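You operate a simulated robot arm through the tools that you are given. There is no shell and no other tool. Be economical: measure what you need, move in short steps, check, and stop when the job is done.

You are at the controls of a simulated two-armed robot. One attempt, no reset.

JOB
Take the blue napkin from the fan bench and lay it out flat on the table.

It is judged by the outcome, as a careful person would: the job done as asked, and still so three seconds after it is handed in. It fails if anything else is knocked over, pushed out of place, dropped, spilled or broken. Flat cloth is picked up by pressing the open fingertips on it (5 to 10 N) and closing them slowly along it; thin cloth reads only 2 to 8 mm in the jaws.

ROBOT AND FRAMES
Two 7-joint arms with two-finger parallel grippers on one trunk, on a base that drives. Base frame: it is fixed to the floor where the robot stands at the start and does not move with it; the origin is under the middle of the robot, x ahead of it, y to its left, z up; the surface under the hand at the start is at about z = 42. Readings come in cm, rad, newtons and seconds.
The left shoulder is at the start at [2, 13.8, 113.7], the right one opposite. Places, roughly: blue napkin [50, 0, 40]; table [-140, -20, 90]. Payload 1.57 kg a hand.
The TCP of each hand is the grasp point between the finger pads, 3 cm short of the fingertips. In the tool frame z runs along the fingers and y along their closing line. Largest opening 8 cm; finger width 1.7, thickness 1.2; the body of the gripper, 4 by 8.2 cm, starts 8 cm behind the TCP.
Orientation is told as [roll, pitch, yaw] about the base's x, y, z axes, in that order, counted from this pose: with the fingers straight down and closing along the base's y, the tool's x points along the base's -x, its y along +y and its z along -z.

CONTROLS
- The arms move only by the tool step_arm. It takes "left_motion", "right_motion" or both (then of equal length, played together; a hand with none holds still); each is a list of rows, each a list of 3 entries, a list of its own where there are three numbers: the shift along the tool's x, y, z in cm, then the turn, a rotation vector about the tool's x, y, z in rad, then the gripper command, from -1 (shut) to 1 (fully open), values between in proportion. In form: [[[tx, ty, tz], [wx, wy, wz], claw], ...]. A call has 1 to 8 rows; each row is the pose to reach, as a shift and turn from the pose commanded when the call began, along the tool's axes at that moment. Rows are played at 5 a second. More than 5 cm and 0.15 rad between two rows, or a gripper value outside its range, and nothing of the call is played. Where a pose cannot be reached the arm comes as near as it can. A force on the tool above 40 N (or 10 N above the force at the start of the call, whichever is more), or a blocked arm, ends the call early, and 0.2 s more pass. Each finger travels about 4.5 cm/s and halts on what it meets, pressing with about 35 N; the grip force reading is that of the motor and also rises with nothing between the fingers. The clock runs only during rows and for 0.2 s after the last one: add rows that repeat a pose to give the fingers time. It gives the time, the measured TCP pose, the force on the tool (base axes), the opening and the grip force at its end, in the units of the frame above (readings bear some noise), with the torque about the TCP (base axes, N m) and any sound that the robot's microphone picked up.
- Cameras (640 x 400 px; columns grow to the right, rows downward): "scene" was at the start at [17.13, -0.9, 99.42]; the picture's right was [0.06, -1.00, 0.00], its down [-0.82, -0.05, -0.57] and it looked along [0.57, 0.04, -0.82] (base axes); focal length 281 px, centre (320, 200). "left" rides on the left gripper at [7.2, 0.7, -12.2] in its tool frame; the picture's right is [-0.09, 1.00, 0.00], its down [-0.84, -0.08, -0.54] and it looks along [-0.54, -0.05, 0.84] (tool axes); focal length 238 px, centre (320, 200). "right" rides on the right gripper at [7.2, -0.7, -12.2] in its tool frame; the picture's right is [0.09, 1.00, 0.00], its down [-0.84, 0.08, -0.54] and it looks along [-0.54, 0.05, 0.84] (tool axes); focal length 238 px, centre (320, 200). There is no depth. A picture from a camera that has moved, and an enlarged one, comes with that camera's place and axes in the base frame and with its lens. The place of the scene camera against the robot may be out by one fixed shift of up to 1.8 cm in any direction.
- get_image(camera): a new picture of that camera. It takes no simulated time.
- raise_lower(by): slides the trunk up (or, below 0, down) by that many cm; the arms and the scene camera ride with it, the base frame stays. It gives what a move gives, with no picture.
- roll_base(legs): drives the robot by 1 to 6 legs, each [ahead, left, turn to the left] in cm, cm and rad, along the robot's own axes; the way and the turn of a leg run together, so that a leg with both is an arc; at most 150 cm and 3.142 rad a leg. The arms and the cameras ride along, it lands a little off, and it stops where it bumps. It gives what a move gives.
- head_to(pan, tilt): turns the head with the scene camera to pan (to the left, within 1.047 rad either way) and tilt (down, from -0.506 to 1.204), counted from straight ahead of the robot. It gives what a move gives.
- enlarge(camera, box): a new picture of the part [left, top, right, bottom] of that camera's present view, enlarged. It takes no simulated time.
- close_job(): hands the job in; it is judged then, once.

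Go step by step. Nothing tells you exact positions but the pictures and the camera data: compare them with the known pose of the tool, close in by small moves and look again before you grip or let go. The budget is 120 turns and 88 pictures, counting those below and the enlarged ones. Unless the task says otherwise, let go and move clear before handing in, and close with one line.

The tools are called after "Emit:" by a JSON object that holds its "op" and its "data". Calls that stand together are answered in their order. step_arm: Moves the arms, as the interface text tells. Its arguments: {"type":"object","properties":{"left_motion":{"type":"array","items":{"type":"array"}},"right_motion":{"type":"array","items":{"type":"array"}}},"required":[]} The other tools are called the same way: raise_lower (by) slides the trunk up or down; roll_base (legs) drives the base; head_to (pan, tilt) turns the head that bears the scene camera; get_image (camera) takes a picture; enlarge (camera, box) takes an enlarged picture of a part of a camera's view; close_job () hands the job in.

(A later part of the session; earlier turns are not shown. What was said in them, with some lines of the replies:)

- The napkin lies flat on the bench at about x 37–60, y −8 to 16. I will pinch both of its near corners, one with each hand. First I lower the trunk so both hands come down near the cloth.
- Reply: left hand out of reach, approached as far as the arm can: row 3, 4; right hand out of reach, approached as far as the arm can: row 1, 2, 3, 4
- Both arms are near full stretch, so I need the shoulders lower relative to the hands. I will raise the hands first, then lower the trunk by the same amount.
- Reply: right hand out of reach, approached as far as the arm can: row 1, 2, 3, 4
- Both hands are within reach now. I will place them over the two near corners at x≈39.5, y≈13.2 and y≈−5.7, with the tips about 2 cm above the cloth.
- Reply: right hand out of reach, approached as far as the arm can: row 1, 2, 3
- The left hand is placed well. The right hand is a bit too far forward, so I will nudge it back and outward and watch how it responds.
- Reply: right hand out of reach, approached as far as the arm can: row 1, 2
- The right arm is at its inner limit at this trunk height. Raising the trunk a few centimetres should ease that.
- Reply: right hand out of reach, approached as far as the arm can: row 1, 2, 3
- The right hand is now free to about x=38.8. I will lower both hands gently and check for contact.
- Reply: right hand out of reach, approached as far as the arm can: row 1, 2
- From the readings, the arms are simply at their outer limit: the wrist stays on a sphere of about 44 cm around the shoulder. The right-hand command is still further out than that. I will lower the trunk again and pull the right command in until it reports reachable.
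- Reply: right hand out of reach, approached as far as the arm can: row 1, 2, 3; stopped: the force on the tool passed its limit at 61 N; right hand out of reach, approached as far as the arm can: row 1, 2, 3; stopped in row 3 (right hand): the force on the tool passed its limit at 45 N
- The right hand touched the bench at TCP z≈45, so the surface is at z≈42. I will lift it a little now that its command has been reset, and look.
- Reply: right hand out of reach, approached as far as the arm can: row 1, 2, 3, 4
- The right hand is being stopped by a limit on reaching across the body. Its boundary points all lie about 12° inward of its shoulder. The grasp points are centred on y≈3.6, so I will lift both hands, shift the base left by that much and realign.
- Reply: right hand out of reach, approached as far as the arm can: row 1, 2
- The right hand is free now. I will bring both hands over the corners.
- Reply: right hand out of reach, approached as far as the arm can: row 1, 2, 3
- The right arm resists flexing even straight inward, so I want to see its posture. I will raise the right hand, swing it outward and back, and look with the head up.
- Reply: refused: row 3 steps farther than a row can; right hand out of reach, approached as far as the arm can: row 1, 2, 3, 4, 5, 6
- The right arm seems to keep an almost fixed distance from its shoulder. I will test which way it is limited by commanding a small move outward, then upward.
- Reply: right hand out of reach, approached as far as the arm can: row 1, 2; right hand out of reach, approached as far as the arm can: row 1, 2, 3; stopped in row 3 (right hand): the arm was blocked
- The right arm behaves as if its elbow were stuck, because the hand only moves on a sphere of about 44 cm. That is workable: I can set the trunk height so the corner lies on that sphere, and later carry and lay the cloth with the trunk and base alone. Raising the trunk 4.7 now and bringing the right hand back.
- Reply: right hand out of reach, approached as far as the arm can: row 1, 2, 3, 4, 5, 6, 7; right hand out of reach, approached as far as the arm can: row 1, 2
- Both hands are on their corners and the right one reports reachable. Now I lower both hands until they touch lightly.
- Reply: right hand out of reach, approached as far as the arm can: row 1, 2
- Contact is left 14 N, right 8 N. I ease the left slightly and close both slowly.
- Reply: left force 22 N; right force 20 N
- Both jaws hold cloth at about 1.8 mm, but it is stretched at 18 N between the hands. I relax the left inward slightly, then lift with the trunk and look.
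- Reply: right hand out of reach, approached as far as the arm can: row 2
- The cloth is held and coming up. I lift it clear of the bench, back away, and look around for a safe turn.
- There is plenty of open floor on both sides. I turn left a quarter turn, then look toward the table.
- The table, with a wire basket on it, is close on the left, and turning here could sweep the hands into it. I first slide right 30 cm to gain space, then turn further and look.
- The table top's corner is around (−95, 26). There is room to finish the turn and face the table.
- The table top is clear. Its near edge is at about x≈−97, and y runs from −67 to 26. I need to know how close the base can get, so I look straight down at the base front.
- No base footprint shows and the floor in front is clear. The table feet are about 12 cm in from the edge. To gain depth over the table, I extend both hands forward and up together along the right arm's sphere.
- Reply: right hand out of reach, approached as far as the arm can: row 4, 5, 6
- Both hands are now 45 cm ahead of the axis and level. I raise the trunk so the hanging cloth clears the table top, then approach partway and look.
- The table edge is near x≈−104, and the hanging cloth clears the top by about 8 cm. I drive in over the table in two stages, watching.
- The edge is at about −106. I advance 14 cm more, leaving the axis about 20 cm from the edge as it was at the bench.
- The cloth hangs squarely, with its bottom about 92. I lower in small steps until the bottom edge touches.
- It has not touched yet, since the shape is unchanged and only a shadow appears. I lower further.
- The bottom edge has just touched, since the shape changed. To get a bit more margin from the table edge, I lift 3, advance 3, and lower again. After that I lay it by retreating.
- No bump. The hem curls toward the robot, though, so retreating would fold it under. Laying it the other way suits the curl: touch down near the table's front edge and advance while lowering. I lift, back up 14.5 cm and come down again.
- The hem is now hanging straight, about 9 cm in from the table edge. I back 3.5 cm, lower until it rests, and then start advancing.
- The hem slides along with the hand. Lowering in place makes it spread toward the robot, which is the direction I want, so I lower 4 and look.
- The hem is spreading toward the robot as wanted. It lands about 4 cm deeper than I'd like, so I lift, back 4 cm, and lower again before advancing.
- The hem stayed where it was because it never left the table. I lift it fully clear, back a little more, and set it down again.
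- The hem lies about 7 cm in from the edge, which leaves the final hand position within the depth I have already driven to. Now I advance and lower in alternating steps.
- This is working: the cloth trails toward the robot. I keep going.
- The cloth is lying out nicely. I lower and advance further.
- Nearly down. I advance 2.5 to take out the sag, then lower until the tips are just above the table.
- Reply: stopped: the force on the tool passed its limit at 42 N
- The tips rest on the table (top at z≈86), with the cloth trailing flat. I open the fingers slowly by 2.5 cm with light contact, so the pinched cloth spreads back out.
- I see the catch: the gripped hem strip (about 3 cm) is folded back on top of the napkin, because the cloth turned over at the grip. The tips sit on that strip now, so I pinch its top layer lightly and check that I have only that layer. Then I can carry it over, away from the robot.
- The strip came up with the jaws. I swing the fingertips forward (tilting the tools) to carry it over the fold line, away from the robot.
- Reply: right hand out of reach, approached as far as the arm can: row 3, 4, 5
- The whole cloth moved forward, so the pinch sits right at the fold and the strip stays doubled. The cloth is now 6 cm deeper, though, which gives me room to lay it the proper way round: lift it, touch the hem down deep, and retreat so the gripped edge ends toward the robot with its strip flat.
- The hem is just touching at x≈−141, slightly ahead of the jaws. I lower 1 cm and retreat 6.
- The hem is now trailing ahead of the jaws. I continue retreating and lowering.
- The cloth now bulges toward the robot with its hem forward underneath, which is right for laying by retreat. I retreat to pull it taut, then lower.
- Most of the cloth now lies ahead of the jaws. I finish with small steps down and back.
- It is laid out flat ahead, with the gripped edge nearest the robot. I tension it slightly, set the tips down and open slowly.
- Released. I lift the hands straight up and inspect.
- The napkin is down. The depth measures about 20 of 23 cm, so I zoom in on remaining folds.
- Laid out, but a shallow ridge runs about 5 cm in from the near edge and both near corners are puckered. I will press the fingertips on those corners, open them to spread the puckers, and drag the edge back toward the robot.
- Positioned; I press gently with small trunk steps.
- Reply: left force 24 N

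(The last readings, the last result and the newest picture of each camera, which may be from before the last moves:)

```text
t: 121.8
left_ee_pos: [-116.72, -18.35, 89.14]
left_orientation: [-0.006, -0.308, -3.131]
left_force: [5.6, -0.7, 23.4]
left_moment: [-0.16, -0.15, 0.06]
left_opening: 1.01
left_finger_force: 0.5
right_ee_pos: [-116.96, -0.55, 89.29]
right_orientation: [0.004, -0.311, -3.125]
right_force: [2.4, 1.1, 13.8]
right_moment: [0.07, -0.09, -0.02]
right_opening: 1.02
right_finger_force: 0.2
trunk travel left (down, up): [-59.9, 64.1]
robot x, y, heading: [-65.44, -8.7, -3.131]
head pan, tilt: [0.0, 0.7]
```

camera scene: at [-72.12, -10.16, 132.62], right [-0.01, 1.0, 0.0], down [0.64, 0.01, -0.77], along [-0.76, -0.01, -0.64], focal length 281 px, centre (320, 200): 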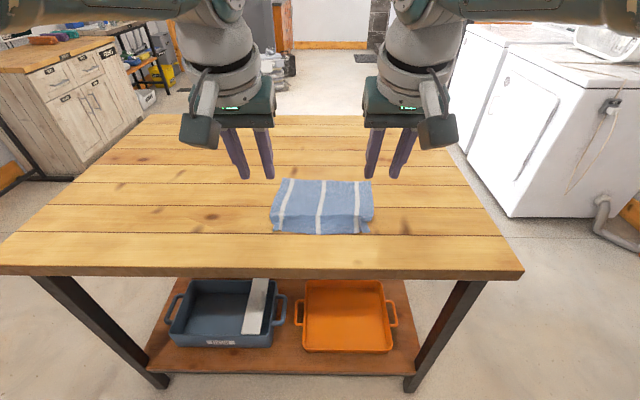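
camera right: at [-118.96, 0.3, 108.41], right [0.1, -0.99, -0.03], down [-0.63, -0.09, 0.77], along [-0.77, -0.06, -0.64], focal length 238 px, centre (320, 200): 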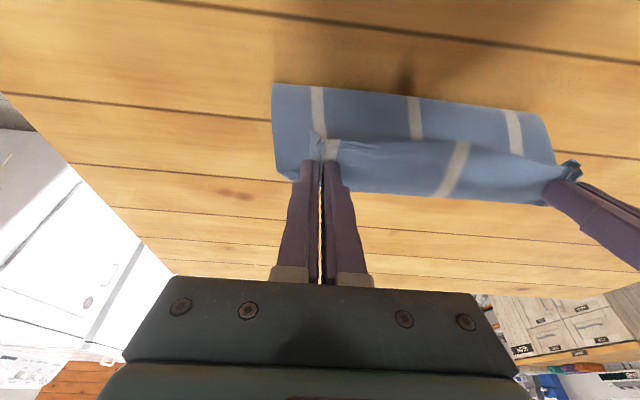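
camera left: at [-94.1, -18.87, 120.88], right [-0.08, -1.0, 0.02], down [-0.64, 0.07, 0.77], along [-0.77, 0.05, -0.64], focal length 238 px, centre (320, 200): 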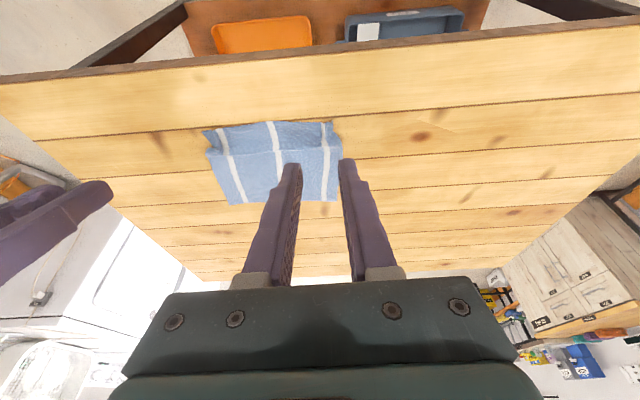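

Emit:
{"op": "step_arm", "data": {"left_motion": [[[0, 0.1, -0.12], [0, 0, 0], -0.7], [[0, 0.2, -0.12], [0, 0, 0], -0.6], [[0, 0.3, -0.12], [0, 0, 0], -0.5], [[0, 0.4, -0.12], [0, 0, 0], -0.4], [[0, 0.5, -0.12], [0, 0, 0], -0.3], [[0, 0.6, -0.12], [0, 0, 0], -0.2], [[0, 0.6, -0.12], [0, 0, 0], -0.2]], "right_motion": [[[0, -0.1, -0.03], [0, 0, 0], -0.7], [[0, -0.3, -0.03], [0, 0, 0], -0.6], [[0, -0.5, -0.03], [0, 0, 0], -0.5], [[0, -0.7, -0.03], [0, 0, 0], -0.4], [[0, -0.9, -0.03], [0, 0, 0], -0.3], [[0, -1.1, -0.03], [0, 0, 0], -0.2], [[0, -1.1, -0.03], [0, 0, 0], -0.2]]}}

Emit:
{"op": "enlarge", "data": {"camera": "scene", "box": [180, 80, 480, 280]}}

```text
t: 123.4
left_ee_pos: [-116.81, -18.69, 89.28]
left_orientation: [-0.009, -0.305, -3.131]
left_force: [0.1, 11.0, 18.8]
left_moment: [0.1, 0.05, -0.02]
left_opening: 2.33
left_finger_force: 0.1
right_ee_pos: [-116.93, 0.6, 89.3]
right_orientation: [0.002, -0.312, -3.125]
right_force: [-0.6, -9.6, 11.3]
right_moment: [-0.16, 0.05, -0.05]
right_opening: 2.43
right_finger_force: 0.2
trunk travel left (down, up): [-59.9, 64.1]
robot x, y, heading: [-65.45, -8.64, -3.129]
head pan, tilt: [0.0, 0.7]
```

```text
2.00 times, centred on (330, 180) of scene
camera zoom: at [-84.17, -10.26, 110.29], right [-0.01, 1.0, 0.0], down [0.64, 0.01, -0.77], along [-0.77, -0.01, -0.64], focal length 562 px, centre (300, 240)
```

zoom: 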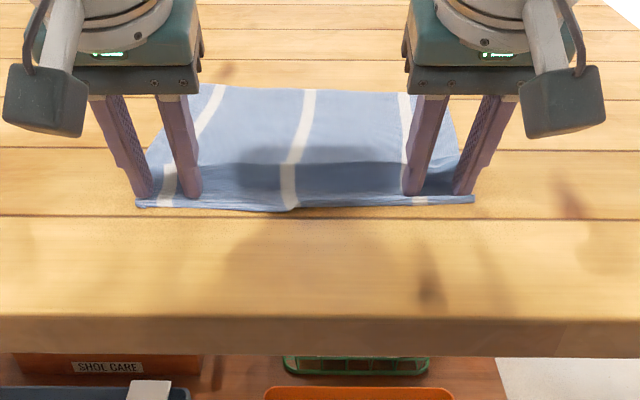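

The near edge is now spread and straight. I drag it back 2 cm to pull out the ridge.

Emit:
{"op": "roll_base", "data": {"legs": [[-2, 0, 0]]}}

Emit:
{"op": "enlarge", "data": {"camera": "scene", "box": [180, 80, 480, 280]}}

```text
t: 124.2
left_ee_pos: [-114.58, -19.01, 89.2]
left_orientation: [-0.003, -0.305, -3.129]
left_force: [6.8, -0.1, 28.5]
left_moment: [-0.29, -0.17, 0.07]
left_opening: 2.58
left_finger_force: 0.0
right_ee_pos: [-115.12, 0.59, 89.25]
right_orientation: [0.001, -0.312, -3.126]
right_force: [2.6, -0.5, 14.2]
right_moment: [-0.11, -0.08, -0.01]
right_opening: 3.2
right_finger_force: 0.1
trunk travel left (down, up): [-59.9, 64.1]
robot x, y, heading: [-63.31, -8.93, -3.129]
head pan, tilt: [0.0, 0.7]
```

```text
2.00 times, centred on (330, 180) of scene
camera zoom: at [-82.08, -10.3, 110.3], right [-0.01, 1.0, 0.0], down [0.64, 0.01, -0.77], along [-0.77, -0.01, -0.64], focal length 562 px, centre (300, 240)
```

zoom: 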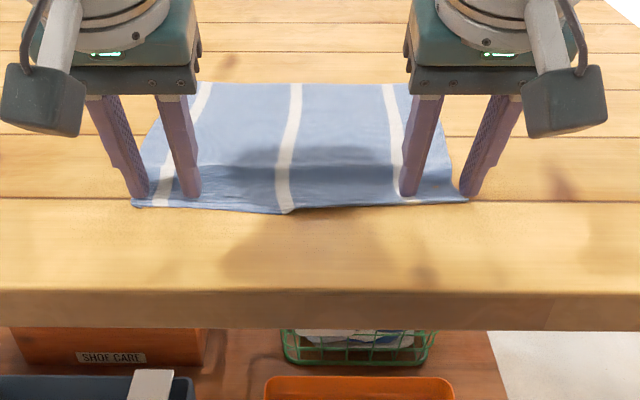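

The ridge looks much reduced. I lift off and look.

Emit:
{"op": "raise_lower", "data": {"by": 22}}

Emit:
{"op": "roll_base", "data": {"legs": [[-14, 0, 0]]}}

Emit:
{"op": "enlarge", "data": {"camera": "scene", "box": [250, 160, 400, 250]}}

Emit:
{"op": "enlarge", "data": {"camera": "left", "box": [180, 80, 370, 220]}}

```text
t: 126.5
left_ee_pos: [-114.44, -18.86, 111.06]
left_orientation: [-0.006, -0.302, -3.128]
left_force: [-0.1, -0.4, 0.3]
left_moment: [0.0, -0.01, -0.02]
left_opening: 3.2
left_finger_force: 0.0
right_ee_pos: [-114.72, 0.63, 111.03]
right_orientation: [0.001, -0.309, -3.127]
right_force: [1.3, 0.6, -0.3]
right_moment: [-0.03, -0.02, -0.01]
right_opening: 3.18
right_finger_force: 0.1
trunk travel left (down, up): [-81.9, 42.1]
robot x, y, heading: [-63.14, -8.36, -3.133]
head pan, tilt: [0.0, 0.7]
```

```text
t: 127.9
left_ee_pos: [-100.47, -18.79, 111.07]
left_orientation: [-0.005, -0.301, -3.13]
left_force: [-0.5, -0.8, -0.1]
left_moment: [0.02, -0.03, -0.01]
left_opening: 3.16
left_finger_force: 0.1
right_ee_pos: [-100.83, 0.87, 111.0]
right_orientation: [0.003, -0.309, -3.126]
right_force: [-0.1, -0.1, -0.1]
right_moment: [-0.01, 0.0, -0.02]
right_opening: 3.18
right_finger_force: 0.1
trunk travel left (down, up): [-81.9, 42.1]
robot x, y, heading: [-49.68, -8.56, -3.133]
head pan, tilt: [0.0, 0.7]
```

```text
4.27 times, centred on (325, 205) of scene
camera zoom: at [-67.96, -10.11, 132.22], right [-0.01, 1.0, 0.0], down [0.64, 0.01, -0.77], along [-0.76, -0.01, -0.64], focal length 1199 px, centre (299, 179)
```

zoom: 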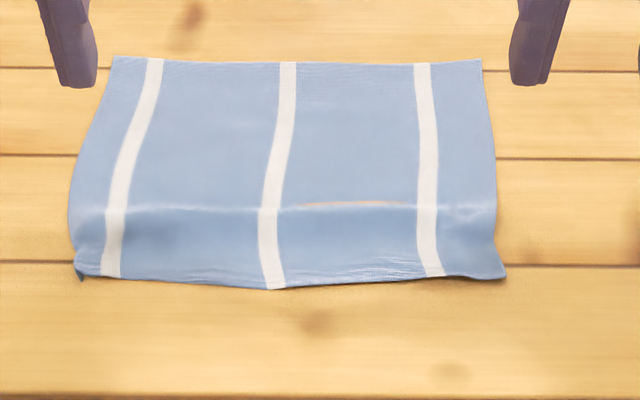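

```text
2.86 times, centred on (275, 150) of left
camera zoom: at [-89.89, -19.44, 120.62], right [-0.08, -1.0, 0.02], down [-0.64, 0.07, 0.77], along [-0.77, 0.04, -0.64], focal length 681 px, centre (449, 343)
```

zoom: 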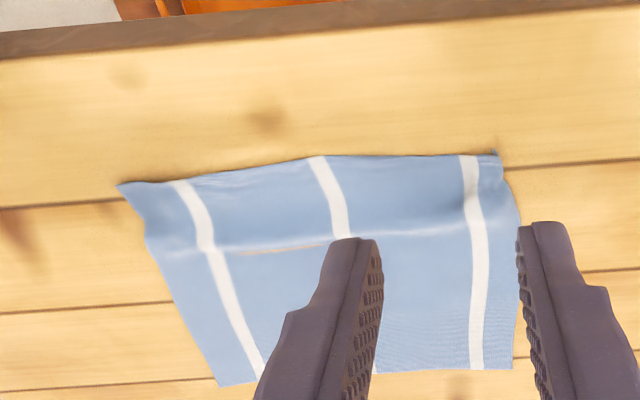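

Much flatter. About 1–1.5 cm of slack remains in the near strip, so I do one more ironing pass: touch just inside the crease and drag back 3.5 cm with light pressure.

Emit:
{"op": "roll_base", "data": {"legs": [[16, 0, 0]]}}

Emit:
{"op": "raise_lower", "data": {"by": -21}}

Emit:
{"op": "raise_lower", "data": {"by": -0.8}}

```text
t: 129.3
left_ee_pos: [-116.17, -18.79, 110.99]
left_orientation: [-0.005, -0.299, -3.131]
left_force: [0.0, -0.5, -0.3]
left_moment: [-0.02, 0.04, -0.01]
left_opening: 3.2
left_finger_force: 0.1
right_ee_pos: [-116.63, 0.8, 110.97]
right_orientation: [0.003, -0.308, -3.131]
right_force: [-0.2, -0.3, 0.5]
right_moment: [0.0, 0.01, 0.01]
right_opening: 3.19
right_finger_force: 0.0
trunk travel left (down, up): [-81.9, 42.1]
robot x, y, heading: [-65.31, -8.96, -3.13]
head pan, tilt: [0.0, 0.7]
```

```text
t: 131.5
left_ee_pos: [-116.29, -18.7, 90.13]
left_orientation: [-0.005, -0.3, -3.132]
left_force: [0.3, 0.1, 0.3]
left_moment: [-0.01, 0.02, 0.01]
left_opening: 3.19
left_finger_force: 0.1
right_ee_pos: [-116.58, 0.85, 90.03]
right_orientation: [0.001, -0.308, -3.13]
right_force: [-0.1, 0.4, -0.7]
right_moment: [-0.02, -0.01, 0.0]
right_opening: 3.2
right_finger_force: 0.1
trunk travel left (down, up): [-60.9, 63.1]
robot x, y, heading: [-65.23, -8.38, -3.134]
head pan, tilt: [0.0, 0.7]
```

```text
t: 132.1
left_ee_pos: [-116.24, -18.79, 89.23]
left_orientation: [-0.005, -0.3, -3.133]
left_force: [-0.2, -0.2, 0.6]
left_moment: [-0.06, -0.04, -0.01]
left_opening: 3.21
left_finger_force: 0.0
right_ee_pos: [-116.58, 0.95, 89.25]
right_orientation: [0.001, -0.307, -3.131]
right_force: [1.1, 0.4, -0.6]
right_moment: [-0.02, 0.04, 0.01]
right_opening: 3.17
right_finger_force: 0.1
trunk travel left (down, up): [-60.1, 63.9]
robot x, y, heading: [-65.22, -8.68, -3.134]
head pan, tilt: [0.0, 0.7]
```

Emit:
{"op": "raise_lower", "data": {"by": -0.25}}

Emit:
{"op": "roll_base", "data": {"legs": [[-3, 0, 0]]}}

Emit:
{"op": "raise_lower", "data": {"by": 22}}

Emit:
{"op": "roll_base", "data": {"legs": [[-14, 0, 0]]}}

Emit:
{"op": "enlarge", "data": {"camera": "scene", "box": [250, 160, 400, 250]}}

```text
t: 132.6
left_ee_pos: [-116.44, -18.76, 89.19]
left_orientation: [-0.007, -0.304, -3.133]
left_force: [3.6, -0.5, 13.0]
left_moment: [-0.24, -0.08, 0.05]
left_opening: 3.21
left_finger_force: 0.1
right_ee_pos: [-116.86, 0.82, 89.1]
right_orientation: [0.003, -0.314, -3.128]
right_force: [2.8, -0.3, 11.3]
right_moment: [-0.2, -0.06, 0.04]
right_opening: 3.18
right_finger_force: 0.2
trunk travel left (down, up): [-59.8, 64.2]
robot x, y, heading: [-65.19, -8.95, -3.131]
head pan, tilt: [0.0, 0.7]
```

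```text
t: 133.5
left_ee_pos: [-113.43, -18.93, 89.21]
left_orientation: [-0.005, -0.305, -3.133]
left_force: [4.7, -0.6, 20.0]
left_moment: [-0.34, -0.15, 0.08]
left_opening: 3.18
left_finger_force: 0.0
right_ee_pos: [-113.73, 0.71, 89.27]
right_orientation: [0.0, -0.31, -3.13]
right_force: [3.8, 1.0, 17.0]
right_moment: [-0.3, -0.1, 0.06]
right_opening: 3.19
right_finger_force: 0.0
trunk travel left (down, up): [-59.8, 64.2]
robot x, y, heading: [-62.4, -8.61, -3.131]
head pan, tilt: [0.0, 0.7]
```

```text
t: 135.8
left_ee_pos: [-113.31, -18.54, 111.08]
left_orientation: [-0.006, -0.301, -3.133]
left_force: [-0.1, -0.1, -0.2]
left_moment: [-0.01, 0.0, 0.03]
left_opening: 3.21
left_finger_force: 0.1
right_ee_pos: [-113.63, 0.81, 110.99]
right_orientation: [0.002, -0.309, -3.129]
right_force: [0.6, 0.0, -0.4]
right_moment: [0.02, 0.01, 0.01]
right_opening: 3.23
right_finger_force: 0.0
trunk travel left (down, up): [-81.8, 42.2]
robot x, y, heading: [-61.91, -8.7, -3.133]
head pan, tilt: [0.0, 0.7]
```

```text
t: 137.1
left_ee_pos: [-99.26, -18.65, 111.11]
left_orientation: [-0.005, -0.301, -3.132]
left_force: [-0.3, -0.4, 0.6]
left_moment: [0.0, 0.01, 0.02]
left_opening: 3.19
left_finger_force: 0.1
right_ee_pos: [-99.61, 0.84, 111.02]
right_orientation: [0.001, -0.308, -3.125]
right_force: [0.1, 1.4, 0.6]
right_moment: [-0.02, -0.02, -0.04]
right_opening: 3.2
right_finger_force: 0.0
trunk travel left (down, up): [-81.8, 42.2]
robot x, y, heading: [-48.22, -8.71, -3.129]
head pan, tilt: [0.0, 0.7]
```

```text
4.27 times, centred on (325, 205) of scene
camera zoom: at [-66.71, -10.09, 132.17], right [-0.01, 1.0, 0.0], down [0.64, 0.01, -0.77], along [-0.76, -0.01, -0.64], focal length 1199 px, centre (299, 179)
```

zoom: 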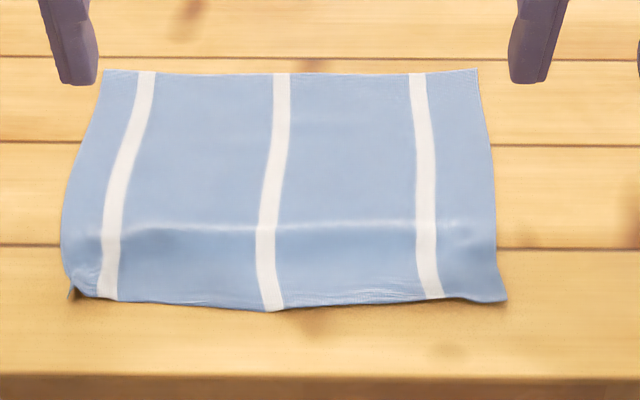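

Now it is nearly flat. I check the near-left corner, which seems slightly tucked.

Emit:
{"op": "enlarge", "data": {"camera": "left", "box": [200, 80, 360, 190]}}

```text
3.64 times, centred on (280, 135) of left
camera zoom: at [-88.68, -19.4, 120.63], right [-0.08, -1.0, 0.02], down [-0.64, 0.07, 0.77], along [-0.77, 0.05, -0.64], focal length 867 px, centre (466, 436)
```

zoom: 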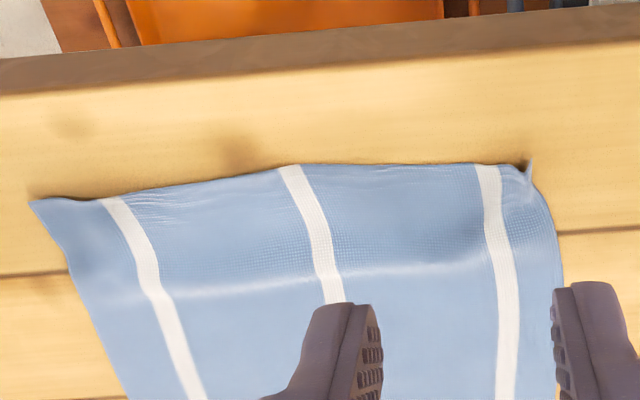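

The near-left corner is tucked by about 1.5 cm. I repeat the press-and-spread on that corner, with the right hand anchoring the other side.

Emit:
{"op": "roll_base", "data": {"legs": [[12.4, 0, 0]]}}

Emit:
{"op": "step_arm", "data": {"left_motion": [[[0, 0.7, 0], [0, 0, 0], -0.5], [[0, 1.4, 0], [0, 0, 0], -0.7], [[0, 1.4, 0], [0, 0, 0], -0.85], [[0, 1.4, 0], [0, 0, 0], -0.85]]}}

Emit:
{"op": "raise_lower", "data": {"by": -21.7}}

Emit:
{"op": "raise_lower", "data": {"by": -0.3}}

Emit:
{"op": "enlarge", "data": {"camera": "scene", "box": [180, 100, 340, 210]}}

```text
t: 138.4
left_ee_pos: [-111.28, -18.84, 111.13]
left_orientation: [-0.006, -0.303, -3.13]
left_force: [-0.2, -0.7, -0.5]
left_moment: [-0.02, -0.01, 0.02]
left_opening: 3.2
left_finger_force: 0.2
right_ee_pos: [-111.75, 0.62, 111.06]
right_orientation: [0.003, -0.31, -3.125]
right_force: [1.1, -0.2, 0.7]
right_moment: [0.02, 0.0, -0.01]
right_opening: 3.2
right_finger_force: 0.0
trunk travel left (down, up): [-81.8, 42.2]
robot x, y, heading: [-60.33, -8.72, -3.132]
head pan, tilt: [0.0, 0.7]
```

```text
t: 139.4
left_ee_pos: [-111.27, -20.34, 111.15]
left_orientation: [-0.004, -0.303, -3.128]
left_force: [-0.7, 0.9, -0.4]
left_moment: [-0.02, -0.01, 0.02]
left_opening: 0.59
left_finger_force: 0.0
right_ee_pos: [-111.75, 0.73, 111.08]
right_orientation: [0.002, -0.31, -3.127]
right_force: [0.0, 0.2, 0.3]
right_moment: [0.03, -0.01, 0.01]
right_opening: 3.19
right_finger_force: 0.1
trunk travel left (down, up): [-81.8, 42.2]
robot x, y, heading: [-60.25, -8.65, -3.123]
head pan, tilt: [0.0, 0.7]
```

```text
t: 141.7
left_ee_pos: [-111.27, -20.38, 89.52]
left_orientation: [-0.005, -0.303, -3.131]
left_force: [0.5, -0.2, 0.5]
left_moment: [0.01, 0.0, 0.0]
left_opening: 0.59
left_finger_force: 0.0
right_ee_pos: [-111.74, 0.64, 89.34]
right_orientation: [0.0, -0.309, -3.127]
right_force: [-0.1, 0.0, 0.2]
right_moment: [-0.02, 0.02, 0.03]
right_opening: 3.21
right_finger_force: 0.1
trunk travel left (down, up): [-60.1, 63.9]
robot x, y, heading: [-60.11, -8.93, -3.126]
head pan, tilt: [0.0, 0.7]
```

```text
t: 142.2
left_ee_pos: [-111.53, -20.31, 89.07]
left_orientation: [-0.007, -0.303, -3.129]
left_force: [1.2, -0.4, 2.5]
left_moment: [-0.01, 0.0, 0.0]
left_opening: 0.6
left_finger_force: 0.0
right_ee_pos: [-111.93, 0.56, 89.08]
right_orientation: [0.0, -0.311, -3.127]
right_force: [0.7, 0.4, 8.2]
right_moment: [-0.16, -0.05, 0.04]
right_opening: 3.18
right_finger_force: 0.0
trunk travel left (down, up): [-59.8, 64.2]
robot x, y, heading: [-60.28, -8.89, -3.128]
head pan, tilt: [0.0, 0.7]
```

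```text
3.64 times, centred on (260, 155) of scene
camera zoom: at [-78.93, -10.26, 110.21], right [-0.01, 1.0, 0.0], down [0.64, 0.01, -0.77], along [-0.77, -0.01, -0.64], focal length 1022 px, centre (538, 364)
```

zoom: 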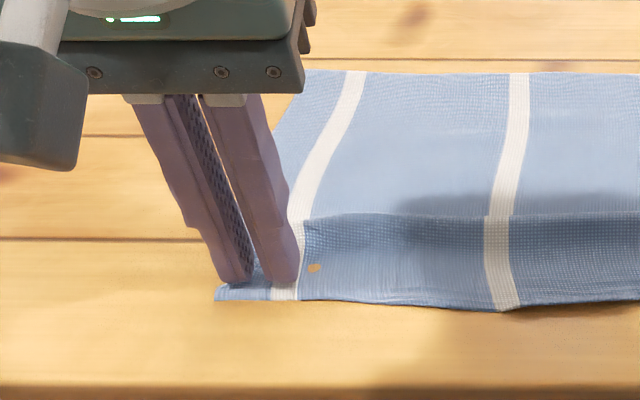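

Emit:
{"op": "step_arm", "data": {"left_motion": [[[0, 0, 0.12], [0, 0, 0], -0.85], [[0, 0.2, 0.12], [0, 0, 0], -0.75], [[0, 0.4, 0.12], [0, 0, 0], -0.65], [[0, 0.6, 0.12], [0, 0, 0], -0.55], [[0, 0.8, 0.12], [0, 0, 0], -0.45], [[0, 1.0, 0.12], [0, 0, 0], -0.4], [[0, 1.0, 0.12], [0, 0, 0], -0.4]]}}

Emit:
{"op": "roll_base", "data": {"legs": [[-0.8, 0, 0]]}}

Emit:
{"op": "raise_lower", "data": {"by": 22}}

Emit:
{"op": "roll_base", "data": {"legs": [[-14, 0, 0]]}}

Emit:
{"op": "enlarge", "data": {"camera": "scene", "box": [250, 160, 400, 250]}}

Emit:
{"op": "enlarge", "data": {"camera": "left", "box": [200, 80, 360, 190]}}

```text
t: 143.8
left_ee_pos: [-111.66, -21.28, 89.2]
left_orientation: [-0.008, -0.306, -3.13]
left_force: [1.6, 5.1, 17.6]
left_moment: [0.11, -0.03, 0.03]
left_opening: 1.42
left_finger_force: 0.1
right_ee_pos: [-111.97, 0.62, 89.26]
right_orientation: [0.004, -0.311, -3.127]
right_force: [2.0, -1.2, 12.2]
right_moment: [-0.31, -0.07, 0.07]
right_opening: 3.29
right_finger_force: 0.2
trunk travel left (down, up): [-59.8, 64.2]
robot x, y, heading: [-60.37, -8.63, -3.131]
head pan, tilt: [0.0, 0.7]
```

```text
t: 144.5
left_ee_pos: [-110.9, -21.47, 89.2]
left_orientation: [-0.004, -0.306, -3.129]
left_force: [-1.0, -3.2, 17.2]
left_moment: [0.0, 0.02, 0.0]
left_opening: 1.89
left_finger_force: 0.1
right_ee_pos: [-111.28, 0.54, 89.19]
right_orientation: [0.003, -0.31, -3.126]
right_force: [0.4, 0.1, 10.9]
right_moment: [-0.22, 0.01, 0.05]
right_opening: 3.2
right_finger_force: 0.1
trunk travel left (down, up): [-59.8, 64.2]
robot x, y, heading: [-59.45, -8.29, -3.129]
head pan, tilt: [0.0, 0.7]
```

```text
t: 146.9
left_ee_pos: [-110.55, -21.46, 111.03]
left_orientation: [-0.003, -0.301, -3.128]
left_force: [0.8, -0.1, 1.0]
left_moment: [0.02, 0.01, 0.02]
left_opening: 2.39
left_finger_force: 0.2
right_ee_pos: [-110.98, 0.61, 111.03]
right_orientation: [0.0, -0.309, -3.125]
right_force: [-0.9, 0.0, 0.3]
right_moment: [0.03, 0.0, 0.01]
right_opening: 3.2
right_finger_force: 0.1
trunk travel left (down, up): [-81.8, 42.2]
robot x, y, heading: [-59.71, -8.69, -3.131]
head pan, tilt: [0.0, 0.7]
```

```text
t: 148.2
left_ee_pos: [-96.49, -21.25, 111.09]
left_orientation: [-0.004, -0.303, -3.128]
left_force: [-0.3, 0.6, 0.6]
left_moment: [0.02, -0.01, -0.02]
left_opening: 2.41
left_finger_force: 0.1
right_ee_pos: [-97.02, 0.82, 111.05]
right_orientation: [0.002, -0.31, -3.125]
right_force: [-0.2, -0.9, 0.2]
right_moment: [-0.03, -0.01, 0.02]
right_opening: 3.19
right_finger_force: 0.1
trunk travel left (down, up): [-81.8, 42.2]
robot x, y, heading: [-45.92, -8.63, -3.127]
head pan, tilt: [0.0, 0.7]
```

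```text
4.27 times, centred on (325, 205) of scene
camera zoom: at [-64.11, -10.09, 132.17], right [-0.01, 1.0, 0.0], down [0.64, 0.01, -0.77], along [-0.76, -0.01, -0.64], focal length 1199 px, centre (299, 179)
```

zoom: 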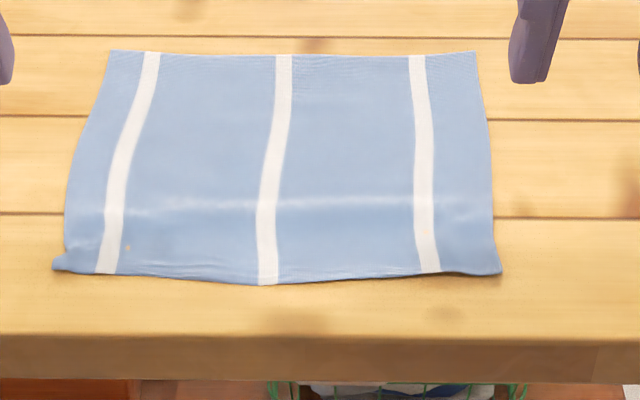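

```text
3.64 times, centred on (280, 135) of left
camera zoom: at [-86.05, -21.88, 120.62], right [-0.08, -1.0, 0.02], down [-0.64, 0.07, 0.77], along [-0.77, 0.04, -0.64], focal length 867 px, centre (466, 436)
```

zoom: 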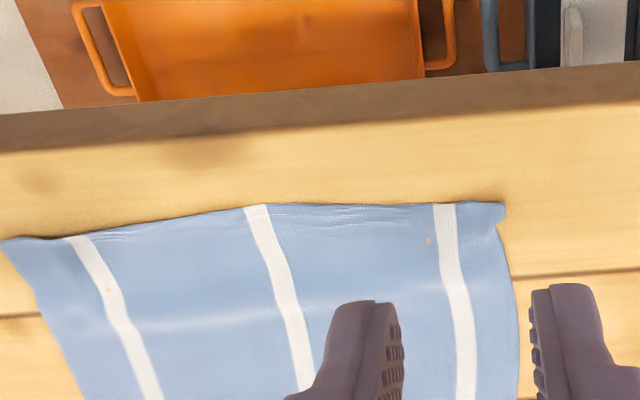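

The napkin is spread flat on the table with all four corners out and about 4 cm clear of the edge. Both hands are open and clear, and I saw nothing else disturbed, so I hand in.

Emit:
{"op": "close_job", "data": {}}

```text
The job is handed in.
```

The blue napkin is off the fan bench and lies flat on the table, with only a faint crease left near its front edge. Both hands are clear, and I saw nothing else moved or knocked over.
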